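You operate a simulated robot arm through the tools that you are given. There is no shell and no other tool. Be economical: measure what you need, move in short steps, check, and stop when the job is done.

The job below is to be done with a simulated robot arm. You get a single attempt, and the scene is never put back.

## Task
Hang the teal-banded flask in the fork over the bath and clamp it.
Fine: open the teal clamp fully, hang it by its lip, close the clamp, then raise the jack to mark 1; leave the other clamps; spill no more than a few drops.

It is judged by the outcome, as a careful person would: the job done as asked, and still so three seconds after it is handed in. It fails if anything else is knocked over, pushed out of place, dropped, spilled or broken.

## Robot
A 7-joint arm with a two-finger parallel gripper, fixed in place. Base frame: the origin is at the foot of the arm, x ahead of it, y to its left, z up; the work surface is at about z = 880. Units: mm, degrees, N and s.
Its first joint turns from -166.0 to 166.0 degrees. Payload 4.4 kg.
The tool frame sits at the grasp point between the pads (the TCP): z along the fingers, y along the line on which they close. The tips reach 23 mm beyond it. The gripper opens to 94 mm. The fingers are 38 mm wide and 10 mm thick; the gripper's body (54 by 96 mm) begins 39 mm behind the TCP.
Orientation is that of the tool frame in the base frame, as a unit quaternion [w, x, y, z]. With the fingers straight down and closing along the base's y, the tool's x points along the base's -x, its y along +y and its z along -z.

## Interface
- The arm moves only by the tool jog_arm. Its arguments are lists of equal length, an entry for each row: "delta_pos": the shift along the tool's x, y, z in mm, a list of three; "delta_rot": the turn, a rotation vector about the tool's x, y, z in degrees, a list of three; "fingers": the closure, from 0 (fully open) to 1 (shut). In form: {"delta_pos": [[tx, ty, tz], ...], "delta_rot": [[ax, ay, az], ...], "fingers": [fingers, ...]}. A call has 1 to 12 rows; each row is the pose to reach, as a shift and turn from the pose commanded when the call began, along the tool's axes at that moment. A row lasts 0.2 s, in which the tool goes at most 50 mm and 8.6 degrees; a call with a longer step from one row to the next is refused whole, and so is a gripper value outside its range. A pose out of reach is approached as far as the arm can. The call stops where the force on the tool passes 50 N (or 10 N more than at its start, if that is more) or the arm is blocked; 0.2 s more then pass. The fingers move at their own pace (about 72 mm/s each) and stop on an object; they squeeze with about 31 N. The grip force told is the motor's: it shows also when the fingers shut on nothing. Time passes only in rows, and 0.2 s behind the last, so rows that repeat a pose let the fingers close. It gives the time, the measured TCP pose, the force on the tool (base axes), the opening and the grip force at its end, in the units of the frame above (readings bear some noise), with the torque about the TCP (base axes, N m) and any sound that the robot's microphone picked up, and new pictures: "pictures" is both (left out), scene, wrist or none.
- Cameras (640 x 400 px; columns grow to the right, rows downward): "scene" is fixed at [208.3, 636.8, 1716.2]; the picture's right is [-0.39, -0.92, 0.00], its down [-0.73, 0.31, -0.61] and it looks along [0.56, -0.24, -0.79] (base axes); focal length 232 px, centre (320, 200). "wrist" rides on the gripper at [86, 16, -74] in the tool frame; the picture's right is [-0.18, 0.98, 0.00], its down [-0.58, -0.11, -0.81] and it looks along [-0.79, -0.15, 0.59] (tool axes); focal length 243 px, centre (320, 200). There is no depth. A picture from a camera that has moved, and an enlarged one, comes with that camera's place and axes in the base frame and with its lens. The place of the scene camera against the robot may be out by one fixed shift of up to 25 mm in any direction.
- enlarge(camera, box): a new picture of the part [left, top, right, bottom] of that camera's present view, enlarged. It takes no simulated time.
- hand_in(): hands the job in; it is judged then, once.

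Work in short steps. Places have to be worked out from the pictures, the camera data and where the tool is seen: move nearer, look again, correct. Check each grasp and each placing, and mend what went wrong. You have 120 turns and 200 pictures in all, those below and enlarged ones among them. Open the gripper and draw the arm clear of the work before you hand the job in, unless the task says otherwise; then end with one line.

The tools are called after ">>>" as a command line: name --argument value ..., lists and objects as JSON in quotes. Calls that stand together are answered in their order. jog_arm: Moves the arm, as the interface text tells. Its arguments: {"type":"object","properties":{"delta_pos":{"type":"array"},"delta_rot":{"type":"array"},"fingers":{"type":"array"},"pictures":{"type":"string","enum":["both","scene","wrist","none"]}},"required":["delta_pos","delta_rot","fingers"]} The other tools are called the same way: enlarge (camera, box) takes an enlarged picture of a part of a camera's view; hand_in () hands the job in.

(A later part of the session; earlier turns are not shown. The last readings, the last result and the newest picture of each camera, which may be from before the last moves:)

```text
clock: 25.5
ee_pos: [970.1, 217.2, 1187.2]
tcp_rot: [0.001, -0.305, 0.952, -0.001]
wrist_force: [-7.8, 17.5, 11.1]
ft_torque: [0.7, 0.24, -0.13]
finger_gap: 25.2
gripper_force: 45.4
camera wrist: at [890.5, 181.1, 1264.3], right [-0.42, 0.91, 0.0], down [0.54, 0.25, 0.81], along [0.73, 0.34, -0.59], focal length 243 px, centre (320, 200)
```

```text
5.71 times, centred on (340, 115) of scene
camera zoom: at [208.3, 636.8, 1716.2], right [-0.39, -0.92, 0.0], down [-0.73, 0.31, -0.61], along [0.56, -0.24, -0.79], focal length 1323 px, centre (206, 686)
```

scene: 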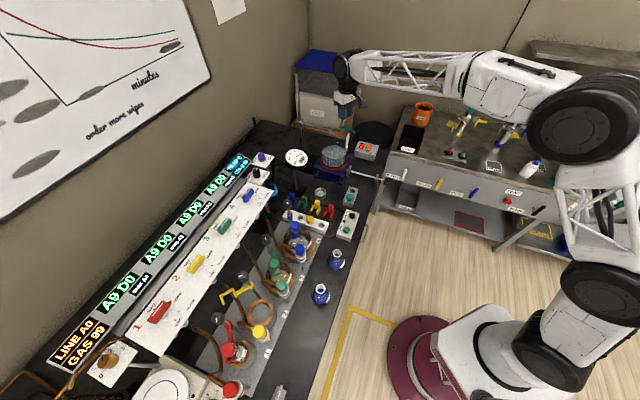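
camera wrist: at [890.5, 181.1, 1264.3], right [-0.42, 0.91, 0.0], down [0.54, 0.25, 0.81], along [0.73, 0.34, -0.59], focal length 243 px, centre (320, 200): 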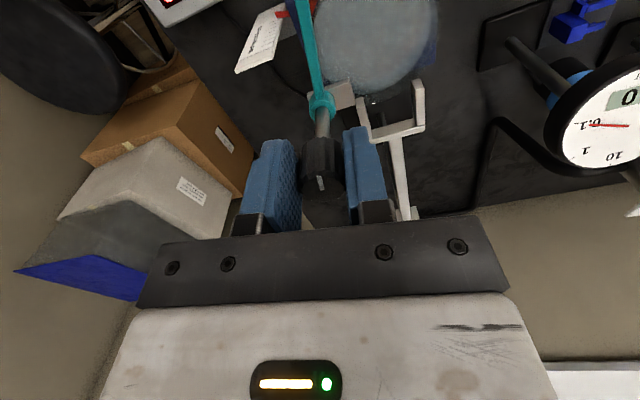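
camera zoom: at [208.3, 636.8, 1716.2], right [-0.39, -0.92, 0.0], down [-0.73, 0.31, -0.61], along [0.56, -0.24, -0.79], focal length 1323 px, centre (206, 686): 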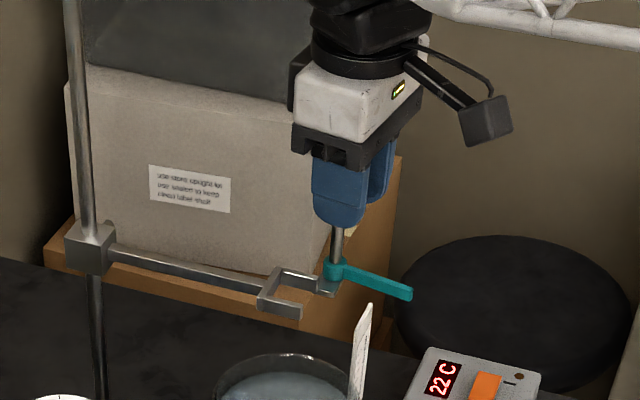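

The gate tip hasn't moved though the knob was turned again: it's at its stop, fully open. I release, lift off and retreat to clear space.

>>> jog_arm --delta_pos '[[0, 0, 0], [0, 0, 0], [0, 0, -20], [0, 0, -50], [0, 0, -90], [20, -10, -120], [60, -20, -130], [100, -30, -130], [140, -40, -130], [180, -40, -130]]' --delta_rot '[[0, 0, 0], [0, 0, 0], [0, 0, 0], [0, 0, 0], [0, 0, 0], [0, 0, 0], [0, 0, 0], [0, 0, 0], [0, 0, 0], [0, 0, 0]]' --fingers '[0.5, 0.2, 0, 0, 0, 0, 0, 0, 0, 0]' --pictures "wrist"

>>> enlarge --camera "wrist" --box '[240, 60, 440, 235]'

```text
clock: 27.7
ee_pos: [845.4, 80.3, 1317.6]
tcp_rot: [-0.003, -0.304, 0.953, -0.001]
wrist_force: [0.7, 0.3, -1.4]
ft_torque: [0.02, 0.0, -0.01]
finger_gap: 94.1
gripper_force: 0.1
camera wrist: at [766.9, 43.9, 1394.4], right [-0.42, 0.91, 0.0], down [0.54, 0.25, 0.8], along [0.73, 0.34, -0.59], focal length 243 px, centre (320, 200)
```

wrist: 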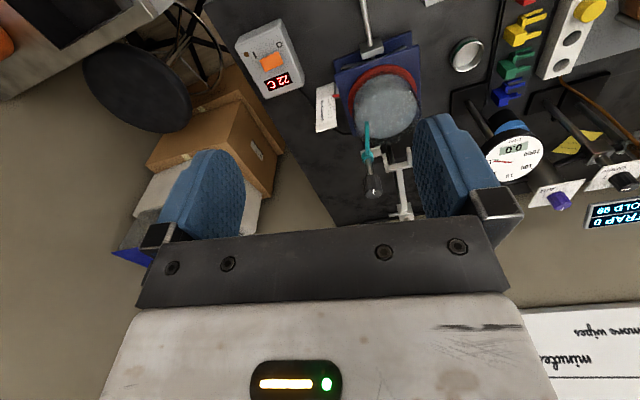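

```text
2.29 times, centred on (340, 148) of wrist
camera zoom: at [766.9, 43.9, 1394.4], right [-0.42, 0.91, 0.0], down [0.54, 0.25, 0.8], along [0.73, 0.34, -0.59], focal length 555 px, centre (274, 320)
```

zoom: 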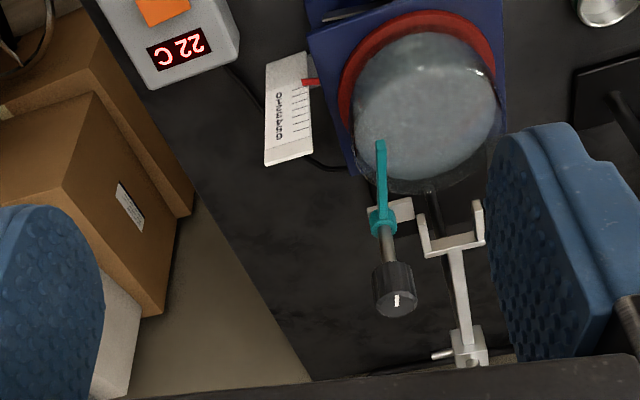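

There's a marked scale with a red pointer attached to the jack. I zoom in on the scale and the fork.

>>> enlarge --camera "wrist" --box '[305, 75, 365, 140]'

>>> enlarge --camera "wrist" --box '[345, 115, 425, 205]'

```text
6.15 times, centred on (335, 108) of wrist
camera zoom: at [766.9, 43.9, 1394.4], right [-0.42, 0.91, 0.0], down [0.54, 0.25, 0.8], along [0.73, 0.34, -0.59], focal length 1493 px, centre (228, 769)
```

zoom: 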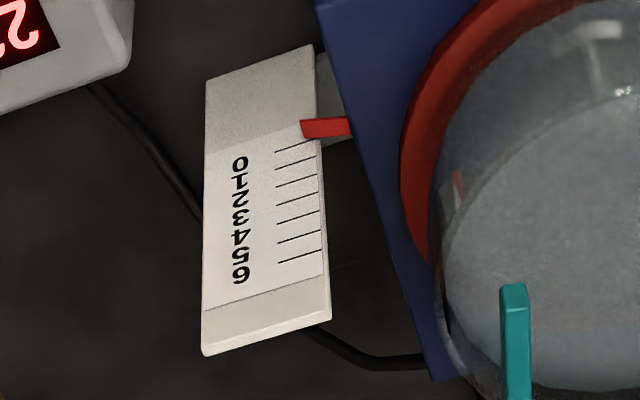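

```text
4.44 times, centred on (385, 160) of wrist
camera zoom: at [766.9, 43.9, 1394.4], right [-0.42, 0.91, 0.0], down [0.54, 0.25, 0.8], along [0.73, 0.34, -0.59], focal length 1078 px, centre (31, 378)
```

zoom: 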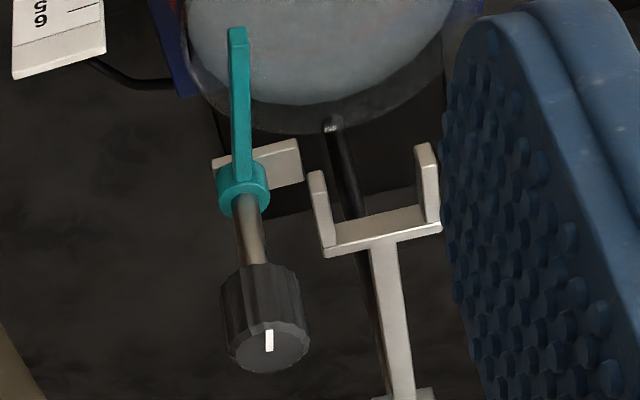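

Scale marks 0–6 are next to the jack with the red pointer near 0. Now I move to free space and yaw the tool by 180°-ish so that, tipped near horizontal, the camera will be above the hand (I'll grip the flask's body from the side).

>>> jog_arm --delta_pos '[[16, 13, -3], [32, 26, -6], [48, 40, -9], [64, 53, -12], [80, 66, -15], [96, 79, -18], [112, 92, -20], [128, 105, -22], [144, 120, -24], [160, 135, -26], [175, 147, -28], [188, 158, -30]]' --delta_rot '[[0, 0, -8], [0, 0, -16], [0, 0, -24], [0, 0, -32], [0, 0, -40], [0, 0, -48], [0, 0, -56], [0, 0, -64], [0, 0, -72], [0, 0, -80], [0, 0, -88], [0, 0, -96]]' --fingers '[0, 0, 0, 0, 0, 0, 0, 0, 0, 0, 0, 0]' --pictures "none"

```text
clock: 30.3
ee_pos: [602.8, 98.5, 1346.6]
tcp_rot: [0.001, 0.912, -0.41, -0.001]
wrist_force: [-0.9, -0.9, 0.2]
ft_torque: [-0.02, 0.0, 0.0]
finger_gap: 94.1
gripper_force: 0.0
```

The yaw works so far. I continue yawing while moving towards the front of the flask, staying high.

>>> jog_arm --delta_pos '[[-27, 5, 12], [-54, 10, 24], [-81, 16, 37], [-108, 21, 49], [-135, 26, 61], [-163, 31, 73], [-190, 37, 86], [-217, 42, 98], [-244, 47, 110], [-271, 52, 122], [-298, 58, 135], [-325, 63, 147]]' --delta_rot '[[0, 0, -8], [0, 0, -16], [0, 0, -24], [0, 0, -32], [0, 0, -40], [0, 0, -48], [0, 0, -56], [0, 0, -64], [0, 0, -72], [0, 0, -80], [0, 0, -88], [0, 0, -93]]' --fingers '[0, 0, 0, 0, 0, 0, 0, 0, 0, 0, 0, 0]' --pictures "none"

```text
clock: 32.9
ee_pos: [323.1, 323.6, 1193.9]
tcp_rot: [0.009, 0.939, 0.344, 0.003]
wrist_force: [0.1, 0.9, -0.3]
ft_torque: [-0.01, 0.01, 0.0]
finger_gap: 93.8
gripper_force: 0.1
out of reach, approached as far as the arm can: row 10, 11, 12
```

Joint limit reached near heading 40°, which is close to what I need. I now tip the tool up towards horizontal (+75° about tool y).

>>> jog_arm --delta_pos '[[0, 0, 0], [0, 0, 0], [0, 0, 0], [0, 0, 0], [0, 0, 0], [0, 0, 0], [0, 0, 0], [0, 0, 0], [0, 0, 0], [0, 0, 0]]' --delta_rot '[[0, 8, 0], [0, 16, 0], [0, 24, 0], [0, 32, 0], [0, 40, 0], [0, 48, 0], [0, 56, 0], [0, 64, 0], [0, 72, 0], [0, 75, 0]]' --fingers '[0, 0, 0, 0, 0, 0, 0, 0, 0, 0]' --pictures "both"

```text
clock: 35.3
ee_pos: [351.5, 357.1, 1104.6]
tcp_rot: [-0.163, 0.789, 0.307, 0.507]
wrist_force: [-0.8, 1.3, 0.3]
ft_torque: [-0.03, 0.06, 0.02]
finger_gap: 93.9
gripper_force: 0.0
stopped in row 10: the arm was blocked; the commanded pose is now the measured one
camera wrist: at [336.8, 330.2, 1217.4], right [0.58, -0.8, -0.11], down [-0.81, -0.56, -0.18], along [0.08, 0.2, -0.98], focal length 243 px, centre (320, 200)
```

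scene: 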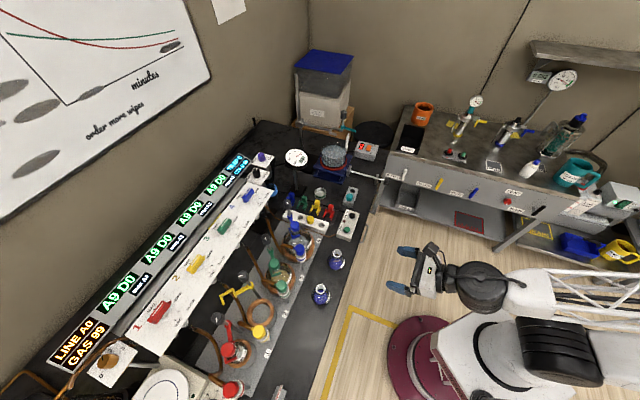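
wrist: 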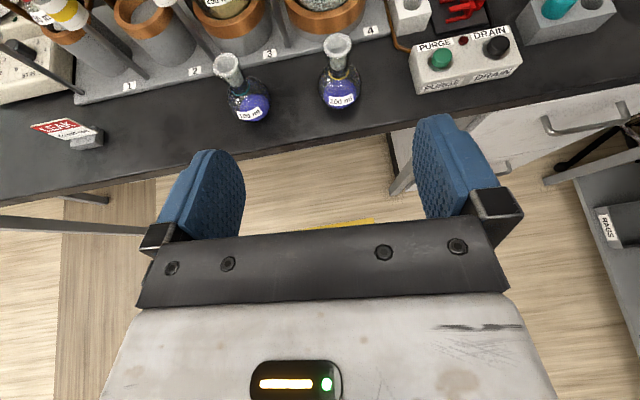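

The tool is now pointing 26° below horizontal, heading 39°, camera above. I move to a pre-grasp in front of the flask at z≈955 and see if the tilt can be reduced further.

>>> jog_arm --delta_pos '[[-16, -20, 22], [-32, -40, 44], [-48, -60, 66], [-64, -80, 88], [-80, -100, 110], [-95, -121, 133], [-95, -121, 133], [-95, -121, 133]]' --delta_rot '[[0, 0, 0], [0, 0, 0], [0, 0, 0], [0, 0, 0], [0, 0, 0], [0, 0, 0], [0, 5, 0], [0, 10, 0]]' --fingers '[0, 0, 0, 0, 0, 0, 0, 0]' --pictures "wrist"

```text
clock: 37.1
ee_pos: [337.2, 492.3, 955.2]
tcp_rot: [-0.19, 0.741, 0.292, 0.574]
wrist_force: [-0.4, 0.6, -0.1]
ft_torque: [-0.03, 0.03, 0.02]
finger_gap: 94.0
gripper_force: 0.0
camera wrist: at [308.2, 453.6, 1061.0], right [0.61, -0.78, -0.13], down [-0.77, -0.54, -0.35], along [0.2, 0.31, -0.93], focal length 243 px, centre (320, 200)
```

wrist: 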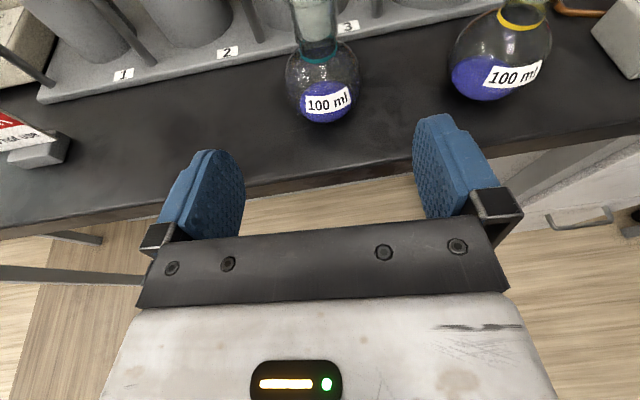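

Tilt is now 16°, and the flask body centre works out at (420.5,562.6), straight ahead. I remove the 3° roll, lower to z≈914, advance around the body, then check before closing.

>>> jog_arm --delta_pos '[[-20, -1, 5], [-39.4, -2.2, 11], [-34, -2, 30], [-28, -1.8, 50], [-22, -1.5, 72], [-16, -1.3, 94], [-10.1, -1.1, 116], [-10.1, -1.1, 116]]' --delta_rot '[[0, 0, 1.5], [0, 0, 3.2], [0, 0, 3.2], [0, 0, 3.2], [0, 0, 3.2], [0, 0, 3.2], [0, 0, 3.2], [0, 0, 3.2]]' --fingers '[0, 0, 0, 0, 0, 0, 0, 0]' --pictures "both"

>>> enlarge --camera "wrist" --box '[150, 40, 500, 250]'

```text
clock: 38.9
ee_pos: [419.7, 565.0, 915.3]
tcp_rot: [-0.206, 0.749, 0.271, 0.568]
wrist_force: [0.2, -0.1, -0.6]
ft_torque: [0.02, 0.04, -0.01]
finger_gap: 94.0
gripper_force: 0.0
camera wrist: at [393.7, 521.1, 1020.5], right [0.59, -0.79, -0.18], down [-0.79, -0.51, -0.34], along [0.18, 0.34, -0.92], focal length 243 px, centre (320, 200)
```

scene: 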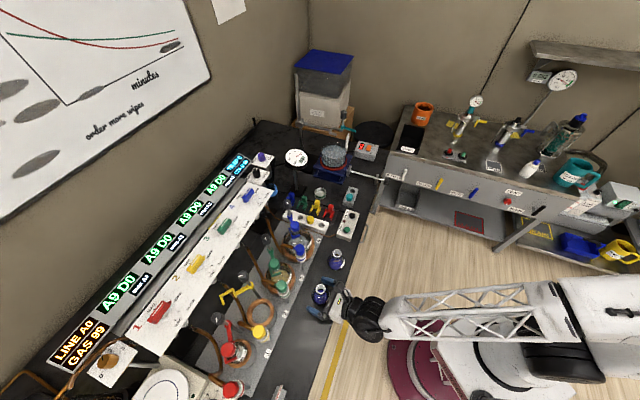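
wrist: 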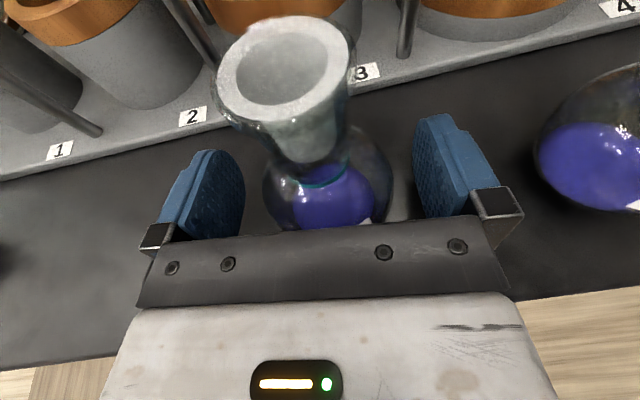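

```text
1.83 times, centred on (325, 145) of wrist
camera zoom: at [393.7, 521.1, 1020.5], right [0.59, -0.79, -0.18], down [-0.79, -0.51, -0.34], along [0.18, 0.34, -0.92], focal length 444 px, centre (311, 301)
```

zoom: 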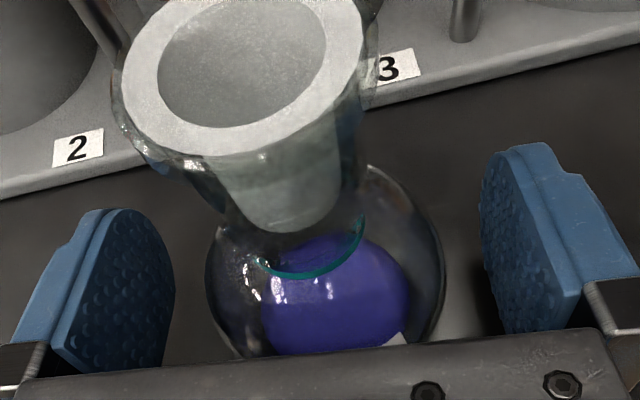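

Flask axis is at (422,562.8), 3 mm to the hand's +y. I shift 3 mm to centre, then close on the body.

>>> jog_arm --delta_pos '[[0, 3, 0], [0, 3, 0], [0, 3, 0], [0, 3, 0], [0, 3, 0], [0, 3, 0], [0, 3, 0], [0, 3, 0]]' --delta_rot '[[0, 0, 0], [0, 0, 0], [0, 0, 0], [0, 0, 0], [0, 0, 0], [0, 0, 0], [0, 0, 0], [0, 0, 0]]' --fingers '[0.1, 0.2, 0.25, 0.3, 0.35, 0.4, 0.45, 0.45]' --pictures "wrist"

```text
clock: 40.7
ee_pos: [422.3, 561.7, 915.0]
tcp_rot: [-0.206, 0.75, 0.271, 0.568]
wrist_force: [0.2, 0.1, 0.4]
ft_torque: [0.01, 0.0, -0.01]
finger_gap: 62.0
gripper_force: 30.5
camera wrist: at [396.2, 519.5, 1020.6], right [0.59, -0.79, -0.18], down [-0.79, -0.51, -0.34], along [0.18, 0.34, -0.92], focal length 243 px, centre (320, 200)
```

wrist: 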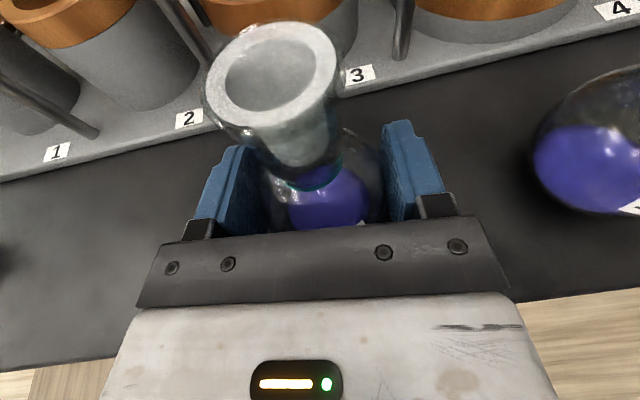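

Held at 62 mm, 30 N. I lift gently 40 mm straight up and check.

>>> jog_arm --delta_pos '[[2.9, 0, -0.8], [7.7, 0, -2.2], [15.4, 0, -4.3], [23.1, 0, -6.5], [30.8, 0, -8.7], [36, 0, -10.2], [38.5, 0, -10.9], [38.5, 0, -10.9]]' --delta_rot '[[0, 0, 0], [0, 0, 0], [0, 0, 0], [0, 0, 0], [0, 0, 0], [0, 0, 0], [0, 0, 0], [0, 0, 0]]' --fingers '[0.6, 0.6, 0.6, 0.6, 0.6, 0.6, 0.6, 0.6]' --pictures "both"

>>> enlarge --camera "scene" --box '[290, 230, 390, 330]'

```text
clock: 42.5
ee_pos: [421.0, 560.0, 954.1]
tcp_rot: [-0.206, 0.75, 0.271, 0.567]
wrist_force: [0.7, 0.1, -1.5]
ft_torque: [-0.04, -0.04, -0.01]
finger_gap: 62.2
gripper_force: 30.8
camera wrist: at [395.8, 518.1, 1058.9], right [0.59, -0.79, -0.18], down [-0.79, -0.51, -0.34], along [0.18, 0.34, -0.92], focal length 243 px, centre (320, 200)
```

scene: 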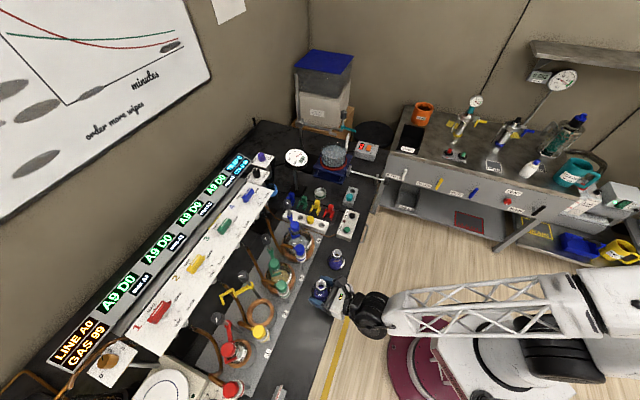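
wrist: 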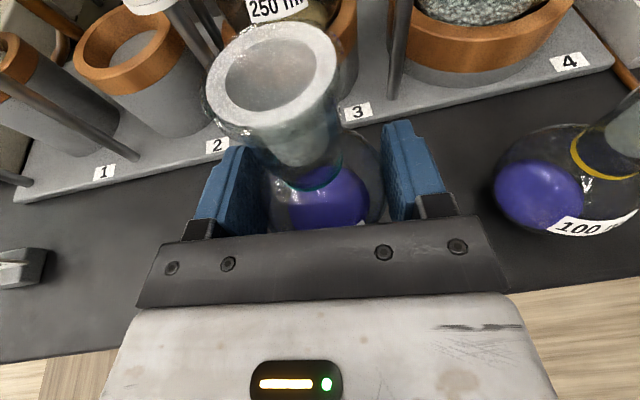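

```text
4.00 times, centred on (340, 280) of scene
camera zoom: at [208.3, 636.8, 1716.2], right [-0.39, -0.92, 0.0], down [-0.73, 0.31, -0.61], along [0.56, -0.24, -0.79], focal length 926 px, centre (240, -120)
```

zoom: 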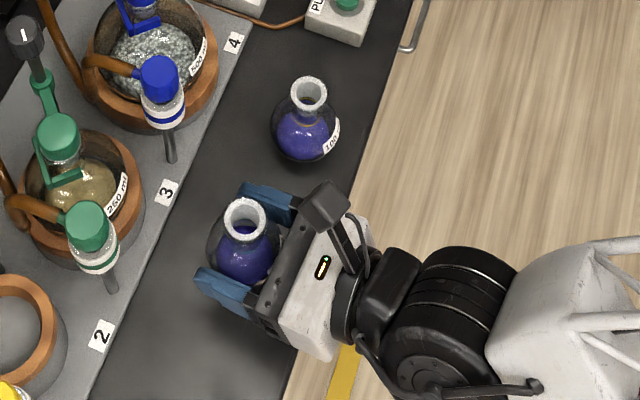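

Flask is held upright, nothing disturbed. I raise 120 mm while yawing the heading from 40° to about 12°, gently.

>>> jog_arm --delta_pos '[[4, 0, -1.1], [12, 0, -3.4], [22, 0, -6.2], [33, 0, -9.3], [44, 0, -12.4], [55, 0, -15.5], [66, 0, -18.6], [77, 0, -21.7], [88, 0, -24.8], [99, 0, -27.9], [108, 0, -30.5], [115.6, 0, -32.6]]' --delta_rot '[[-1, 0, 0.28], [-3, 0, 0.84], [-5.5, 0, 1.55], [-8, 0, 2.25], [-10.5, 0, 2.96], [-13, 0, 3.66], [-15.5, 0, 4.36], [-18, 0, 5.07], [-20.5, 0, 5.77], [-23, 0, 6.48], [-25, 0, 7.04], [-27, 0, 7.6]]' --fingers '[0.6, 0.6, 0.6, 0.6, 0.6, 0.6, 0.6, 0.6, 0.6, 0.6, 0.6, 0.6]' --pictures "none"

```text
clock: 45.1
ee_pos: [422.7, 560.6, 1074.9]
tcp_rot: [-0.063, 0.793, 0.082, 0.601]
wrist_force: [0.0, 0.7, -0.6]
ft_torque: [0.06, 0.01, 0.02]
finger_gap: 61.6
gripper_force: 31.1
```

Heading is now 12°, level and steady. I carry the flask gently towards the front of the fork.

>>> jog_arm --delta_pos '[[1.2, 4.7, 3.3], [3.5, 14.2, 9.8], [7.1, 28.3, 19.7], [11.8, 47.2, 32.8], [17.1, 68.4, 47.6], [22.4, 89.7, 62.3], [27.7, 111, 77.1], [33, 132, 91.8], [38.4, 153, 106.6], [42.5, 170, 118], [45, 180, 125], [46.5, 186, 129]]' --delta_rot '[[0, 0, 0], [0, 0, 0], [0, 0, 0], [0, 0, 0], [0, 0, 0], [0, 0, 0], [0, 0, 0], [0, 0, 0], [0, 0, 0], [0, 0, 0], [0, 0, 0], [0, 0, 0]]' --fingers '[0.6, 0.6, 0.6, 0.6, 0.6, 0.6, 0.6, 0.6, 0.6, 0.6, 0.6, 0.6]' --pictures "none"

>>> jog_arm --delta_pos '[[1.2, 4.7, 3.3], [3.5, 14.2, 9.8], [7.1, 28.3, 19.7], [11.8, 47.2, 32.8], [17.1, 68.4, 47.6], [22.4, 89.7, 62.3], [27.7, 111, 77.1], [33, 132, 91.8], [38.4, 153, 106.6], [42.5, 170, 118], [45, 180, 125], [46.5, 186, 129]]' --delta_rot '[[0, 0, 0], [0, 0, 0], [0, 0, 0], [0, 0, 0], [0, 0, 0], [0, 0, 0], [0, 0, 0], [0, 0, 0], [0, 0, 0], [0, 0, 0], [0, 0, 0], [0, 0, 0]]' --fingers '[0.6, 0.6, 0.6, 0.6, 0.6, 0.6, 0.6, 0.6, 0.6, 0.6, 0.6, 0.6]' --pictures "both"

```text
clock: 47.7
ee_pos: [595.6, 406.3, 1085.5]
tcp_rot: [-0.063, 0.793, 0.082, 0.601]
wrist_force: [0.2, 0.0, -0.9]
ft_torque: [-0.01, 0.02, 0.0]
finger_gap: 62.2
gripper_force: 31.1
```

```text
clock: 50.3
ee_pos: [766.4, 253.0, 1094.1]
tcp_rot: [-0.063, 0.793, 0.082, 0.6]
wrist_force: [-0.1, 0.5, -1.1]
ft_torque: [-0.04, -0.02, 0.01]
finger_gap: 62.2
gripper_force: 31.1
camera wrist: at [723.7, 227.6, 1199.4], right [0.15, -0.97, -0.18], down [-0.94, -0.08, -0.34], along [0.32, 0.22, -0.92], focal length 243 px, centre (320, 200)
```

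scene: 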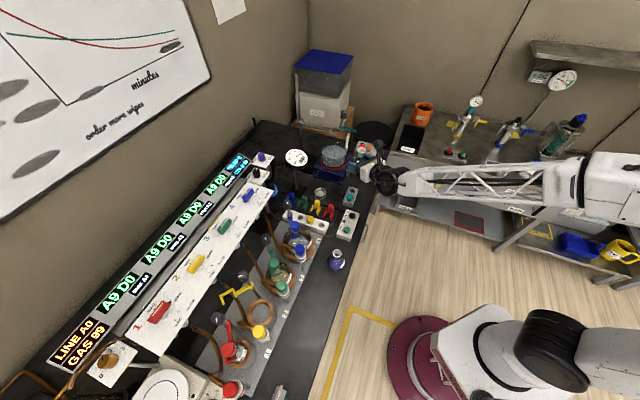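
wrist: 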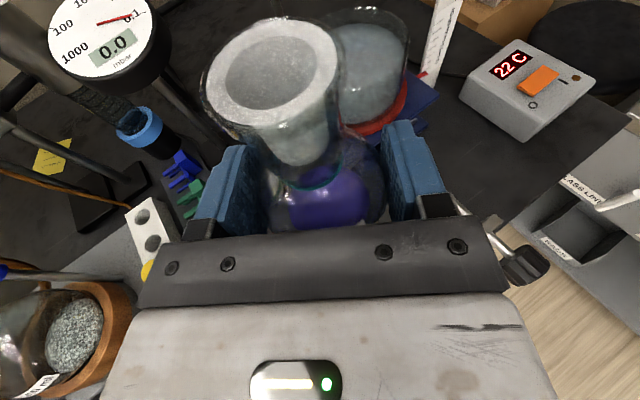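

I'll approach the fork mouth from the -x side, to keep the fingers clear of the open gate. Next stop: (850,245,1078).

>>> jog_arm --delta_pos '[[0.4, 1.3, 4], [1, 4, 13], [2, 8, 26], [3.2, 12.5, 41], [4.4, 17, 56], [5.4, 21, 69], [6, 24, 78], [6.4, 25.1, 81.9], [6.4, 25.1, 81.9]]' --delta_rot '[[0, 0, 0], [0, 0, 0], [0, 0, 0], [0, 0, 0], [0, 0, 0], [0, 0, 0], [0, 0, 0], [0, 0, 0], [0, 0, 0]]' --fingers '[0.6, 0.6, 0.6, 0.6, 0.6, 0.6, 0.6, 0.6, 0.6]' --pictures "both"

>>> enlarge --camera "scene" --box '[310, 100, 390, 180]'

>>> enlarge --camera "wrist" --box '[180, 0, 480, 200]'

```text
clock: 52.3
ee_pos: [849.8, 244.1, 1076.9]
tcp_rot: [-0.063, 0.793, 0.082, 0.6]
wrist_force: [0.7, -0.3, -0.9]
ft_torque: [0.03, 0.03, -0.01]
finger_gap: 61.8
gripper_force: 30.7
camera wrist: at [806.7, 219.7, 1182.6], right [0.15, -0.97, -0.18], down [-0.94, -0.08, -0.34], along [0.32, 0.22, -0.92], focal length 243 px, centre (320, 200)
```

scene: 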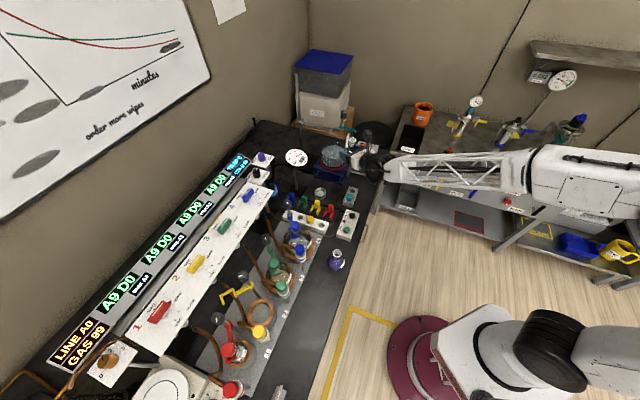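
wrist: 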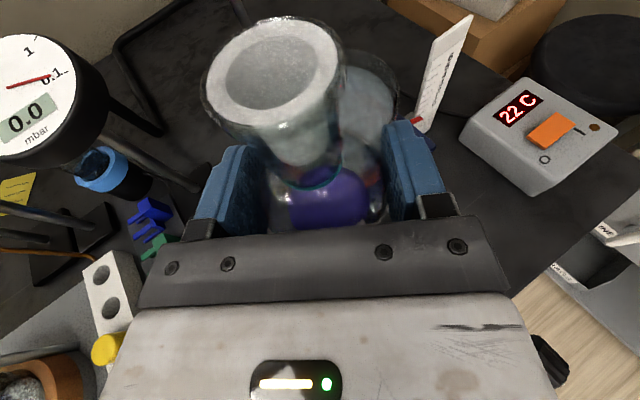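

```text
5.00 times, centred on (350, 140) of scene
camera zoom: at [208.3, 636.8, 1716.2], right [-0.39, -0.92, 0.0], down [-0.73, 0.31, -0.61], along [0.56, -0.24, -0.79], focal length 1158 px, centre (170, 500)
```

zoom: 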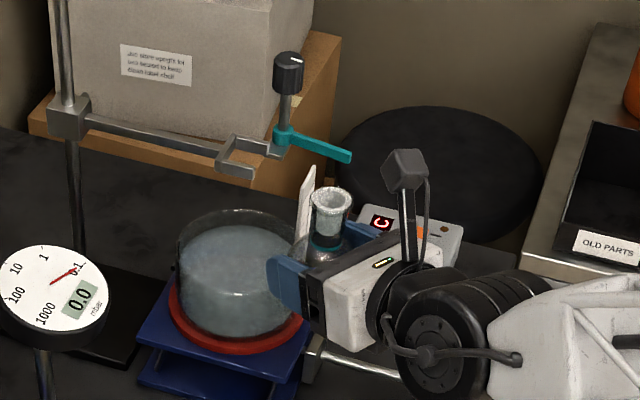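

```text
2.00 times, centred on (330, 100) of wrist
camera zoom: at [806.7, 219.7, 1182.6], right [0.15, -0.97, -0.18], down [-0.94, -0.08, -0.34], along [0.32, 0.22, -0.92], focal length 485 px, centre (300, 400)
```

zoom: 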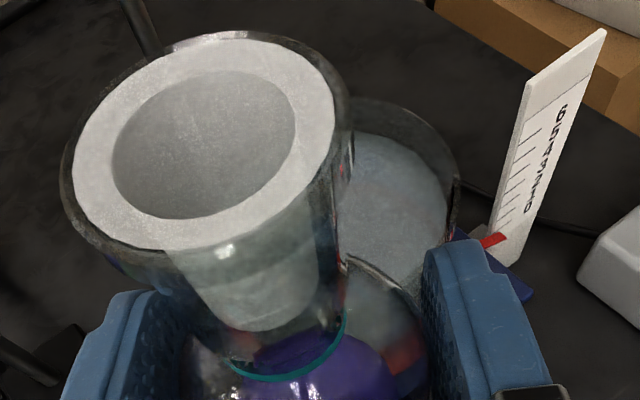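

The scale plate and bath rim (≈1017) leave room. I zoom the scene view on the fork and flask to pin the fork height and slot relative to the flask, which I can use as calibration.

>>> enlarge --camera "scene" --box '[345, 115, 385, 150]'

>>> enlarge --camera "scene" --box '[345, 115, 400, 150]'

```text
11.43 times, centred on (365, 132) of scene
camera zoom: at [208.3, 636.8, 1716.2], right [-0.39, -0.92, 0.0], down [-0.73, 0.31, -0.61], along [0.56, -0.24, -0.79], focal length 2646 px, centre (-194, 971)
```

zoom: 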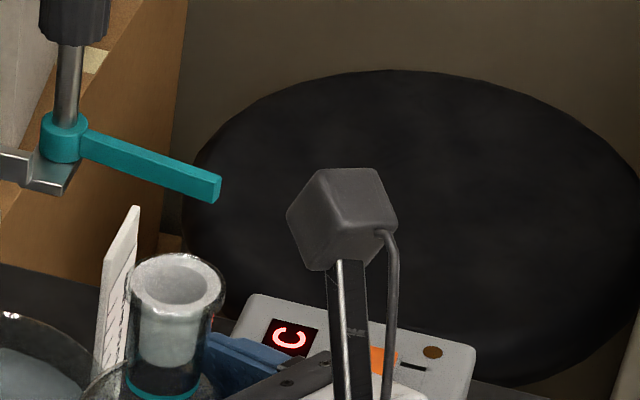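

```text
11.43 times, centred on (372, 132) of scene
camera zoom: at [208.3, 636.8, 1716.2], right [-0.39, -0.92, 0.0], down [-0.73, 0.31, -0.61], along [0.56, -0.24, -0.79], focal length 2646 px, centre (-280, 971)
```

zoom: 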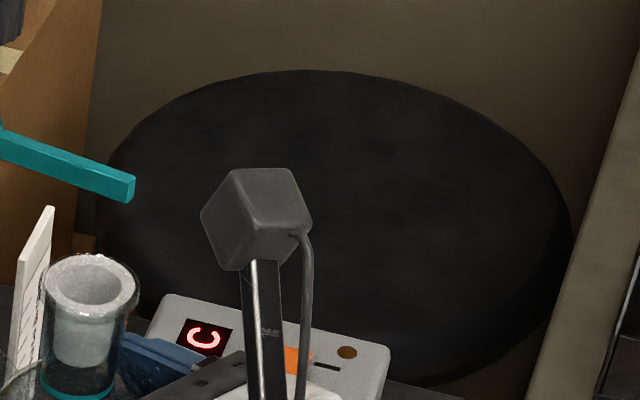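

>>> enlarge --camera "scene" --box '[318, 115, 368, 150]'

```text
11.43 times, centred on (343, 132) of scene
camera zoom: at [208.3, 636.8, 1716.2], right [-0.39, -0.92, 0.0], down [-0.73, 0.31, -0.61], along [0.56, -0.24, -0.79], focal length 2646 px, centre (57, 971)
```

zoom: 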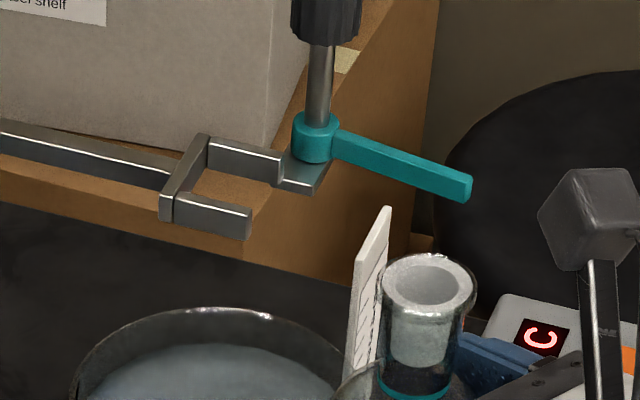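

>>> enlarge --camera "scene" --box '[329, 124, 349, 138]'

```text
16.00 times, centred on (339, 131) of scene
camera zoom: at [208.3, 636.8, 1716.2], right [-0.39, -0.92, 0.0], down [-0.73, 0.31, -0.61], along [0.56, -0.24, -0.79], focal length 3704 px, centre (16, 1304)
```

zoom: 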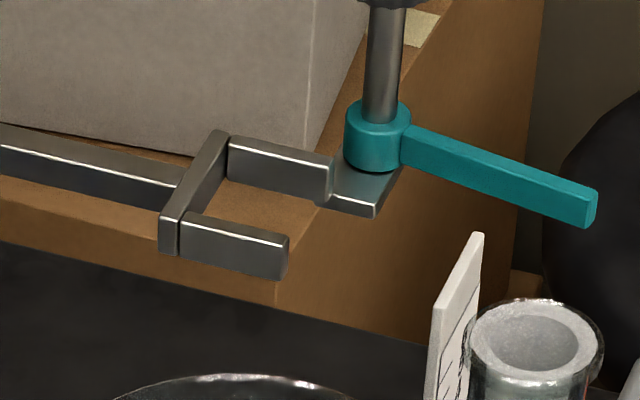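

Fork now well measured: slot centre-line x−y≈698, gap ≈30 mm, seat at about (961,263), top 1118, prongs 12 mm thick. I move to the mouth of the slot at (944,246), z 1069, so the lip underside rides just above the prongs.

>>> jog_arm --delta_pos '[[0.5, 0.5, 3], [1.7, 1.7, 9], [3.4, 3.4, 18], [5.4, 5.5, 28.5], [7.6, 7.7, 40], [9.8, 9.9, 52], [12, 12.1, 63], [14, 14.2, 74], [15.7, 15.9, 83], [16.8, 17, 89], [17.3, 17.5, 91.4], [17.3, 17.5, 91.4]]' --delta_rot '[[0, 0, 0], [0, 0, 0], [0, 0, 0], [0, 0, 0], [0, 0, 0], [0, 0, 0], [0, 0, 0], [0, 0, 0], [0, 0, 0], [0, 0, 0], [0, 0, 0], [0, 0, 0]]' --fingers '[0.6, 0.6, 0.6, 0.6, 0.6, 0.6, 0.6, 0.6, 0.6, 0.6, 0.6, 0.6]' --pictures "both"

>>> enlarge --camera "scene" --box '[325, 120, 365, 148]'

>>> enlarge --camera "wrist" --box '[150, 0, 450, 200]'

```text
clock: 54.9
ee_pos: [944.7, 245.9, 1069.0]
tcp_rot: [-0.063, 0.793, 0.082, 0.6]
wrist_force: [-0.2, -0.6, -0.8]
ft_torque: [0.01, -0.01, 0.0]
finger_gap: 62.1
gripper_force: 31.3
camera wrist: at [902.0, 220.8, 1174.0], right [0.15, -0.97, -0.18], down [-0.94, -0.08, -0.34], along [0.32, 0.22, -0.92], focal length 243 px, centre (320, 200)
```

scene: 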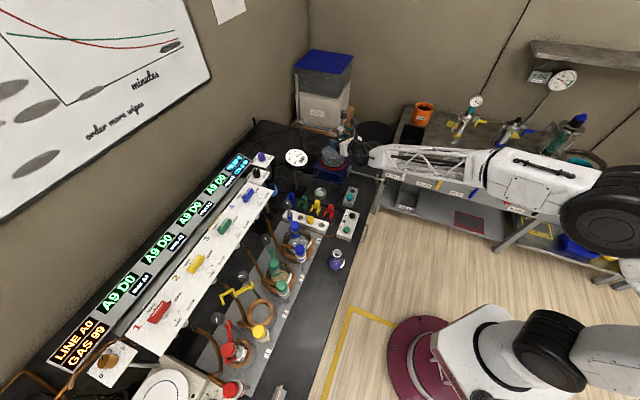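
wrist: 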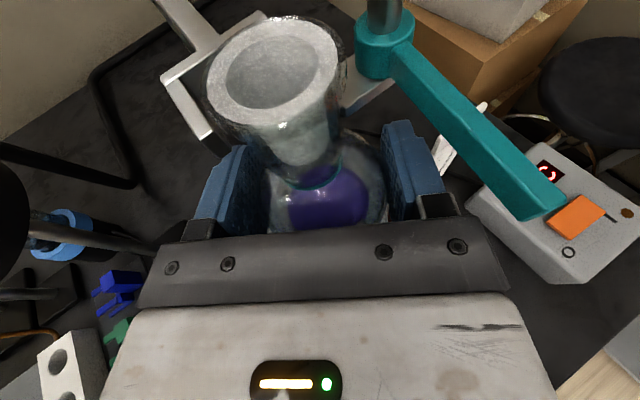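

```text
14.29 times, centred on (345, 134) of scene
camera zoom: at [208.3, 636.8, 1716.2], right [-0.39, -0.92, 0.0], down [-0.73, 0.31, -0.61], along [0.56, -0.24, -0.79], focal length 3307 px, centre (-37, 1143)
```

zoom: 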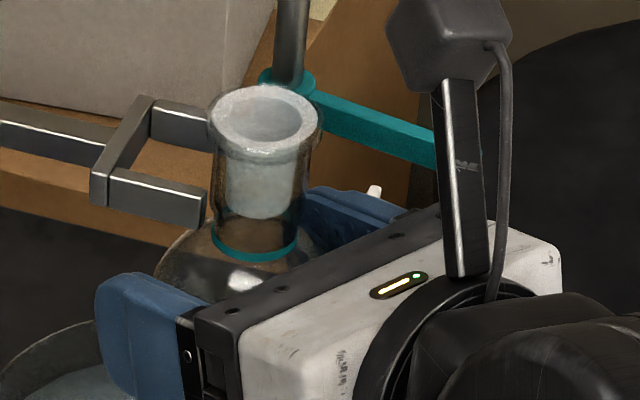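

```text
2.00 times, centred on (300, 100) of wrist
camera zoom: at [902.0, 220.8, 1174.0], right [0.15, -0.97, -0.18], down [-0.94, -0.08, -0.34], along [0.32, 0.22, -0.92], focal length 485 px, centre (360, 400)
```

zoom: 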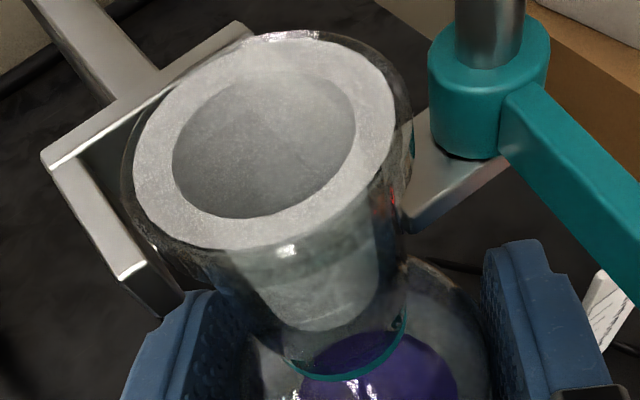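

Flask neck is at the slot mouth with the lip above the prongs. I slide it in along the slot, slowly.

>>> jog_arm --delta_pos '[[0.4, -1, 1.4], [1, -2.6, 3.6], [1.8, -4.5, 6.4], [2.5, -6.5, 9.1], [3.3, -8.4, 11.8], [4, -10.3, 14.4], [4.6, -11.9, 16.6], [5.1, -13, 18.2], [5.1, -13, 18.2]]' --delta_rot '[[0, 0, 0], [0, 0, 0], [0, 0, 0], [0, 0, 0], [0, 0, 0], [0, 0, 0], [0, 0, 0], [0, 0, 0], [0, 0, 0]]' --fingers '[0.6, 0.6, 0.6, 0.6, 0.6, 0.6, 0.6, 0.6, 0.6]' --pictures "both"

>>> enlarge --camera "scene" --box '[325, 120, 365, 148]'

>>> enlarge --camera "wrist" --box '[150, 0, 450, 200]'

```text
clock: 56.9
ee_pos: [960.5, 262.9, 1069.2]
tcp_rot: [-0.062, 0.793, 0.081, 0.601]
wrist_force: [-0.2, 0.0, -0.3]
ft_torque: [0.03, -0.02, 0.03]
finger_gap: 61.7
gripper_force: 30.5
camera wrist: at [917.6, 238.0, 1174.8], right [0.15, -0.97, -0.18], down [-0.94, -0.08, -0.34], along [0.32, 0.22, -0.92], focal length 243 px, centre (320, 200)
```

scene: 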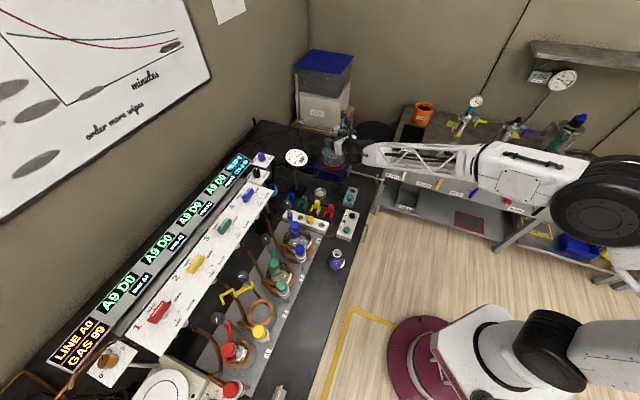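
wrist: 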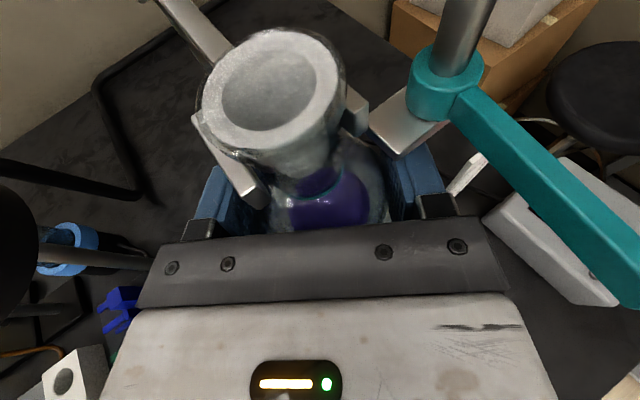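

```text
14.29 times, centred on (345, 134) of scene
camera zoom: at [208.3, 636.8, 1716.2], right [-0.39, -0.92, 0.0], down [-0.73, 0.31, -0.61], along [0.56, -0.24, -0.79], focal length 3307 px, centre (-37, 1143)
```

zoom: 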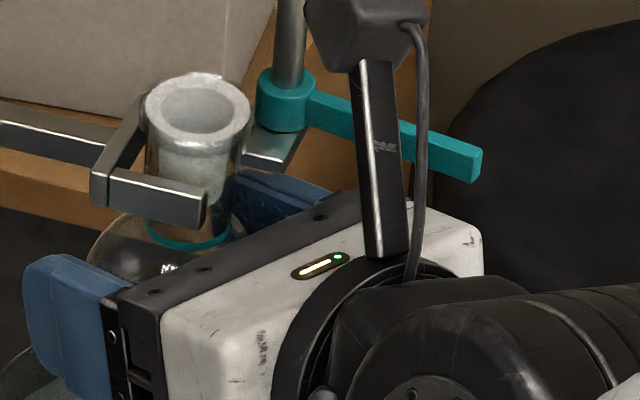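

```text
2.00 times, centred on (300, 100) of wrist
camera zoom: at [917.6, 238.0, 1174.8], right [0.15, -0.97, -0.18], down [-0.94, -0.08, -0.34], along [0.32, 0.22, -0.92], focal length 485 px, centre (360, 400)
```

zoom: 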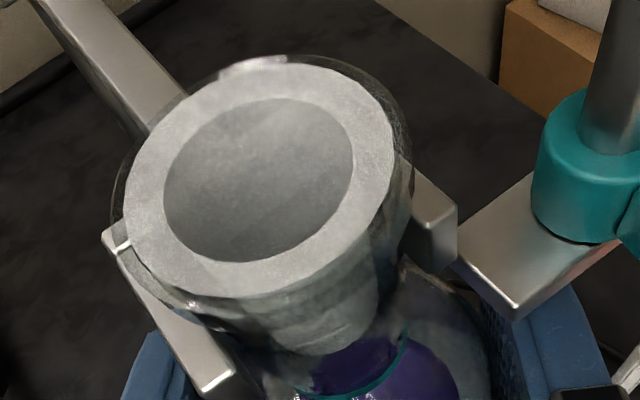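

The neck is between the prongs with no contact force. I lower slowly; the lip should land after about 8 mm.

>>> jog_arm --delta_pos '[[-1, 0, 0.27], [-1.9, 0, 0.54], [-2.9, 0, 0.81], [-3.9, 0, 1.08], [-4.8, 0, 1.36], [-5.8, 0, 1.63], [-5.8, 0, 1.63]]' --delta_rot '[[0, 0, 0], [0, 0, 0], [0, 0, 0], [0, 0, 0], [0, 0, 0], [0, 0, 0], [0, 0, 0]]' --fingers '[0.6, 0.6, 0.6, 0.6, 0.6, 0.6, 0.6]' --pictures "wrist"

>>> enlarge --camera "scene" --box '[325, 120, 365, 148]'

```text
clock: 58.5
ee_pos: [960.8, 262.2, 1063.9]
tcp_rot: [-0.063, 0.793, 0.082, 0.6]
wrist_force: [-4.2, 3.3, 1.6]
ft_torque: [-0.19, -0.2, -0.03]
finger_gap: 61.8
gripper_force: 30.9
camera wrist: at [917.4, 237.0, 1169.4], right [0.15, -0.97, -0.18], down [-0.94, -0.08, -0.34], along [0.32, 0.22, -0.92], focal length 243 px, centre (320, 200)
```

wrist: 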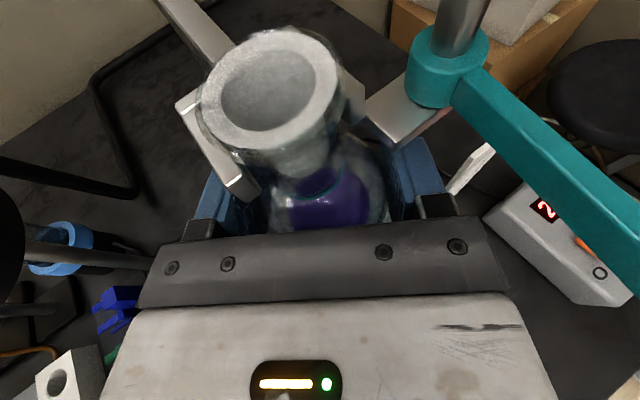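

```text
14.29 times, centred on (345, 134) of scene
camera zoom: at [208.3, 636.8, 1716.2], right [-0.39, -0.92, 0.0], down [-0.73, 0.31, -0.61], along [0.56, -0.24, -0.79], focal length 3307 px, centre (-37, 1143)
```

zoom: 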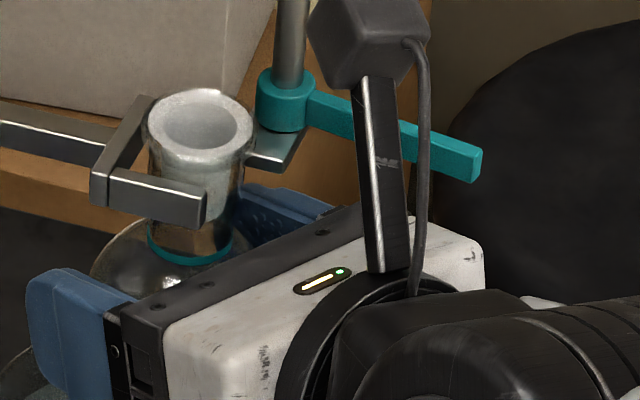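

Slight side force from the far prong: I shift 1 mm towards the near prong and keep lowering in small steps.

>>> jog_arm --delta_pos '[[-0.1, -0.8, -0.5], [-1.1, -0.8, -0.2], [-2.1, -0.8, 0.1], [-3, -0.8, 0.3], [-3, -0.8, 0.3]]' --delta_rot '[[0, 0, 0], [0, 0, 0], [0, 0, 0], [0, 0, 0], [0, 0, 0]]' --fingers '[0.6, 0.6, 0.6, 0.6, 0.6]' --pictures "none"

```text
clock: 59.7
ee_pos: [959.1, 262.6, 1060.9]
tcp_rot: [-0.062, 0.793, 0.081, 0.601]
wrist_force: [3.5, -2.4, 0.0]
ft_torque: [0.15, 0.24, -0.02]
finger_gap: 61.6
gripper_force: 31.3
```

Now a slight touch on the near side; I centre between and keep lowering.

>>> jog_arm --delta_pos '[[0.1, 0.4, 0.2], [-0.9, 0.4, 0.5], [-1.9, 0.4, 0.8], [-1.9, 0.4, 0.8]]' --delta_rot '[[0, 0, 0], [0, 0, 0], [0, 0, 0], [0, 0, 0]]' --fingers '[0.6, 0.6, 0.6, 0.6]' --pictures "none"

>>> enlarge --camera "scene" --box '[325, 120, 365, 148]'

>>> enlarge --camera "wrist" --box '[150, 0, 450, 200]'

```text
clock: 60.7
ee_pos: [959.0, 264.7, 1059.2]
tcp_rot: [-0.063, 0.793, 0.082, 0.601]
wrist_force: [-0.3, -1.1, 10.0]
ft_torque: [0.09, 0.22, 0.0]
finger_gap: 61.8
gripper_force: 31.1
```

```text
14.29 times, centred on (345, 134) of scene
camera zoom: at [208.3, 636.8, 1716.2], right [-0.39, -0.92, 0.0], down [-0.73, 0.31, -0.61], along [0.56, -0.24, -0.79], focal length 3307 px, centre (-37, 1143)
```

zoom: 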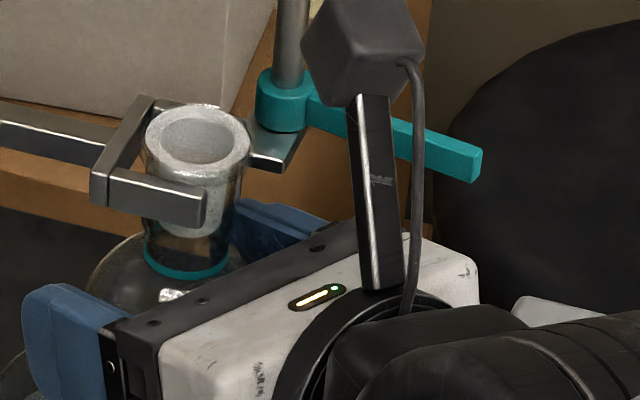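

```text
2.00 times, centred on (300, 100) of wrist
camera zoom: at [916.5, 238.6, 1164.7], right [0.15, -0.97, -0.18], down [-0.94, -0.08, -0.34], along [0.32, 0.22, -0.92], focal length 485 px, centre (360, 400)
```

zoom: 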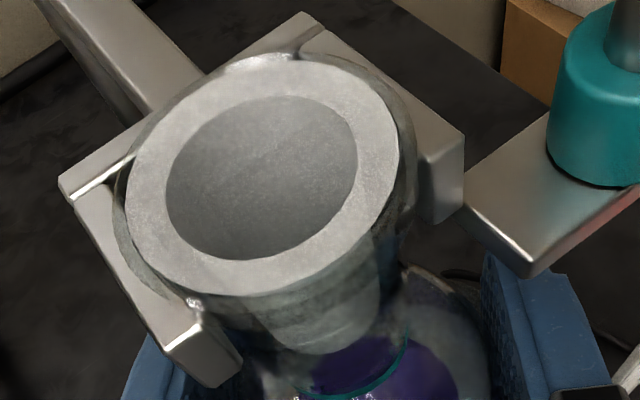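

Fz = +10 N: the lip has landed on the prongs, and the picture shows it seated across both. I ease up 0.3 mm and open the fingers slowly.

>>> jog_arm --delta_pos '[[0.3, 0, 0], [0.3, 0, 0], [0.3, 0, 0], [0.3, 0, 0], [0.3, 0, 0], [0.3, 0, 0], [0.3, 0, 0]]' --delta_rot '[[0, 0, 0], [0, 0, 0], [0, 0, 0], [0, 0, 0], [0, 0, 0], [0, 0, 0], [0, 0, 0]]' --fingers '[0.45, 0.33, 0.3, 0.25, 0.2, 0.15, 0.15]' --pictures "wrist"

>>> enlarge --camera "scene" --box '[325, 120, 365, 148]'

>>> enlarge --camera "wrist" --box '[150, 0, 450, 200]'

```text
clock: 62.3
ee_pos: [958.3, 262.8, 1057.8]
tcp_rot: [-0.063, 0.793, 0.082, 0.601]
wrist_force: [-0.8, -0.5, -0.4]
ft_torque: [0.0, 0.01, 0.0]
finger_gap: 79.7
gripper_force: 0.0
camera wrist: at [916.3, 238.5, 1163.8], right [0.15, -0.97, -0.18], down [-0.94, -0.08, -0.34], along [0.32, 0.22, -0.92], focal length 243 px, centre (320, 200)
```

wrist: 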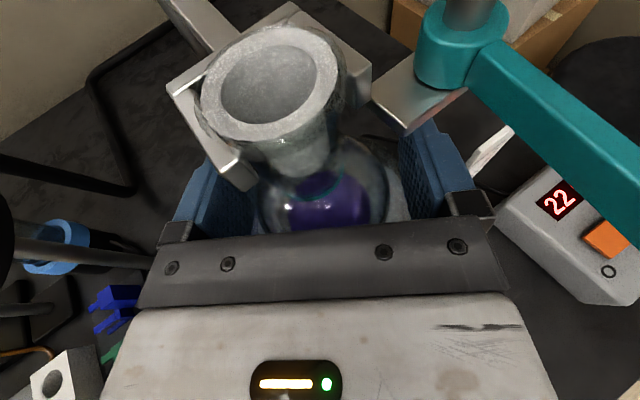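

```text
14.29 times, centred on (345, 134) of scene
camera zoom: at [208.3, 636.8, 1716.2], right [-0.39, -0.92, 0.0], down [-0.73, 0.31, -0.61], along [0.56, -0.24, -0.79], focal length 3307 px, centre (-37, 1143)
```

zoom: 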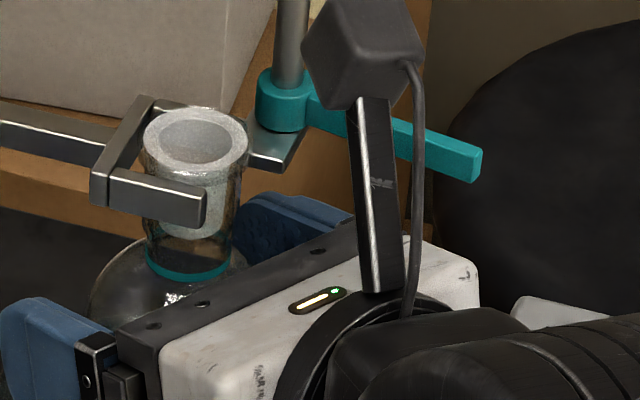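

```text
2.00 times, centred on (300, 100) of wrist
camera zoom: at [916.3, 238.5, 1163.8], right [0.15, -0.97, -0.18], down [-0.94, -0.08, -0.34], along [0.32, 0.22, -0.92], focal length 485 px, centre (360, 400)
```

zoom: 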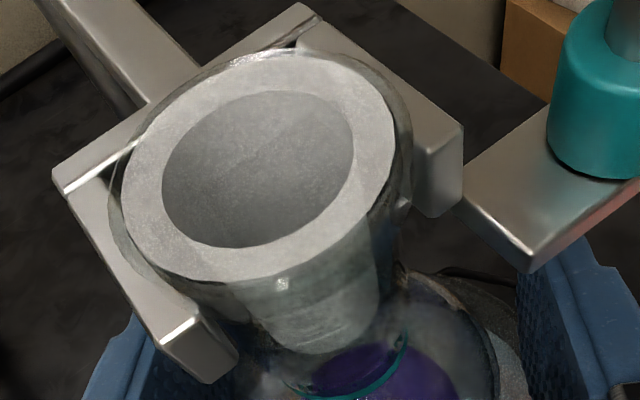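

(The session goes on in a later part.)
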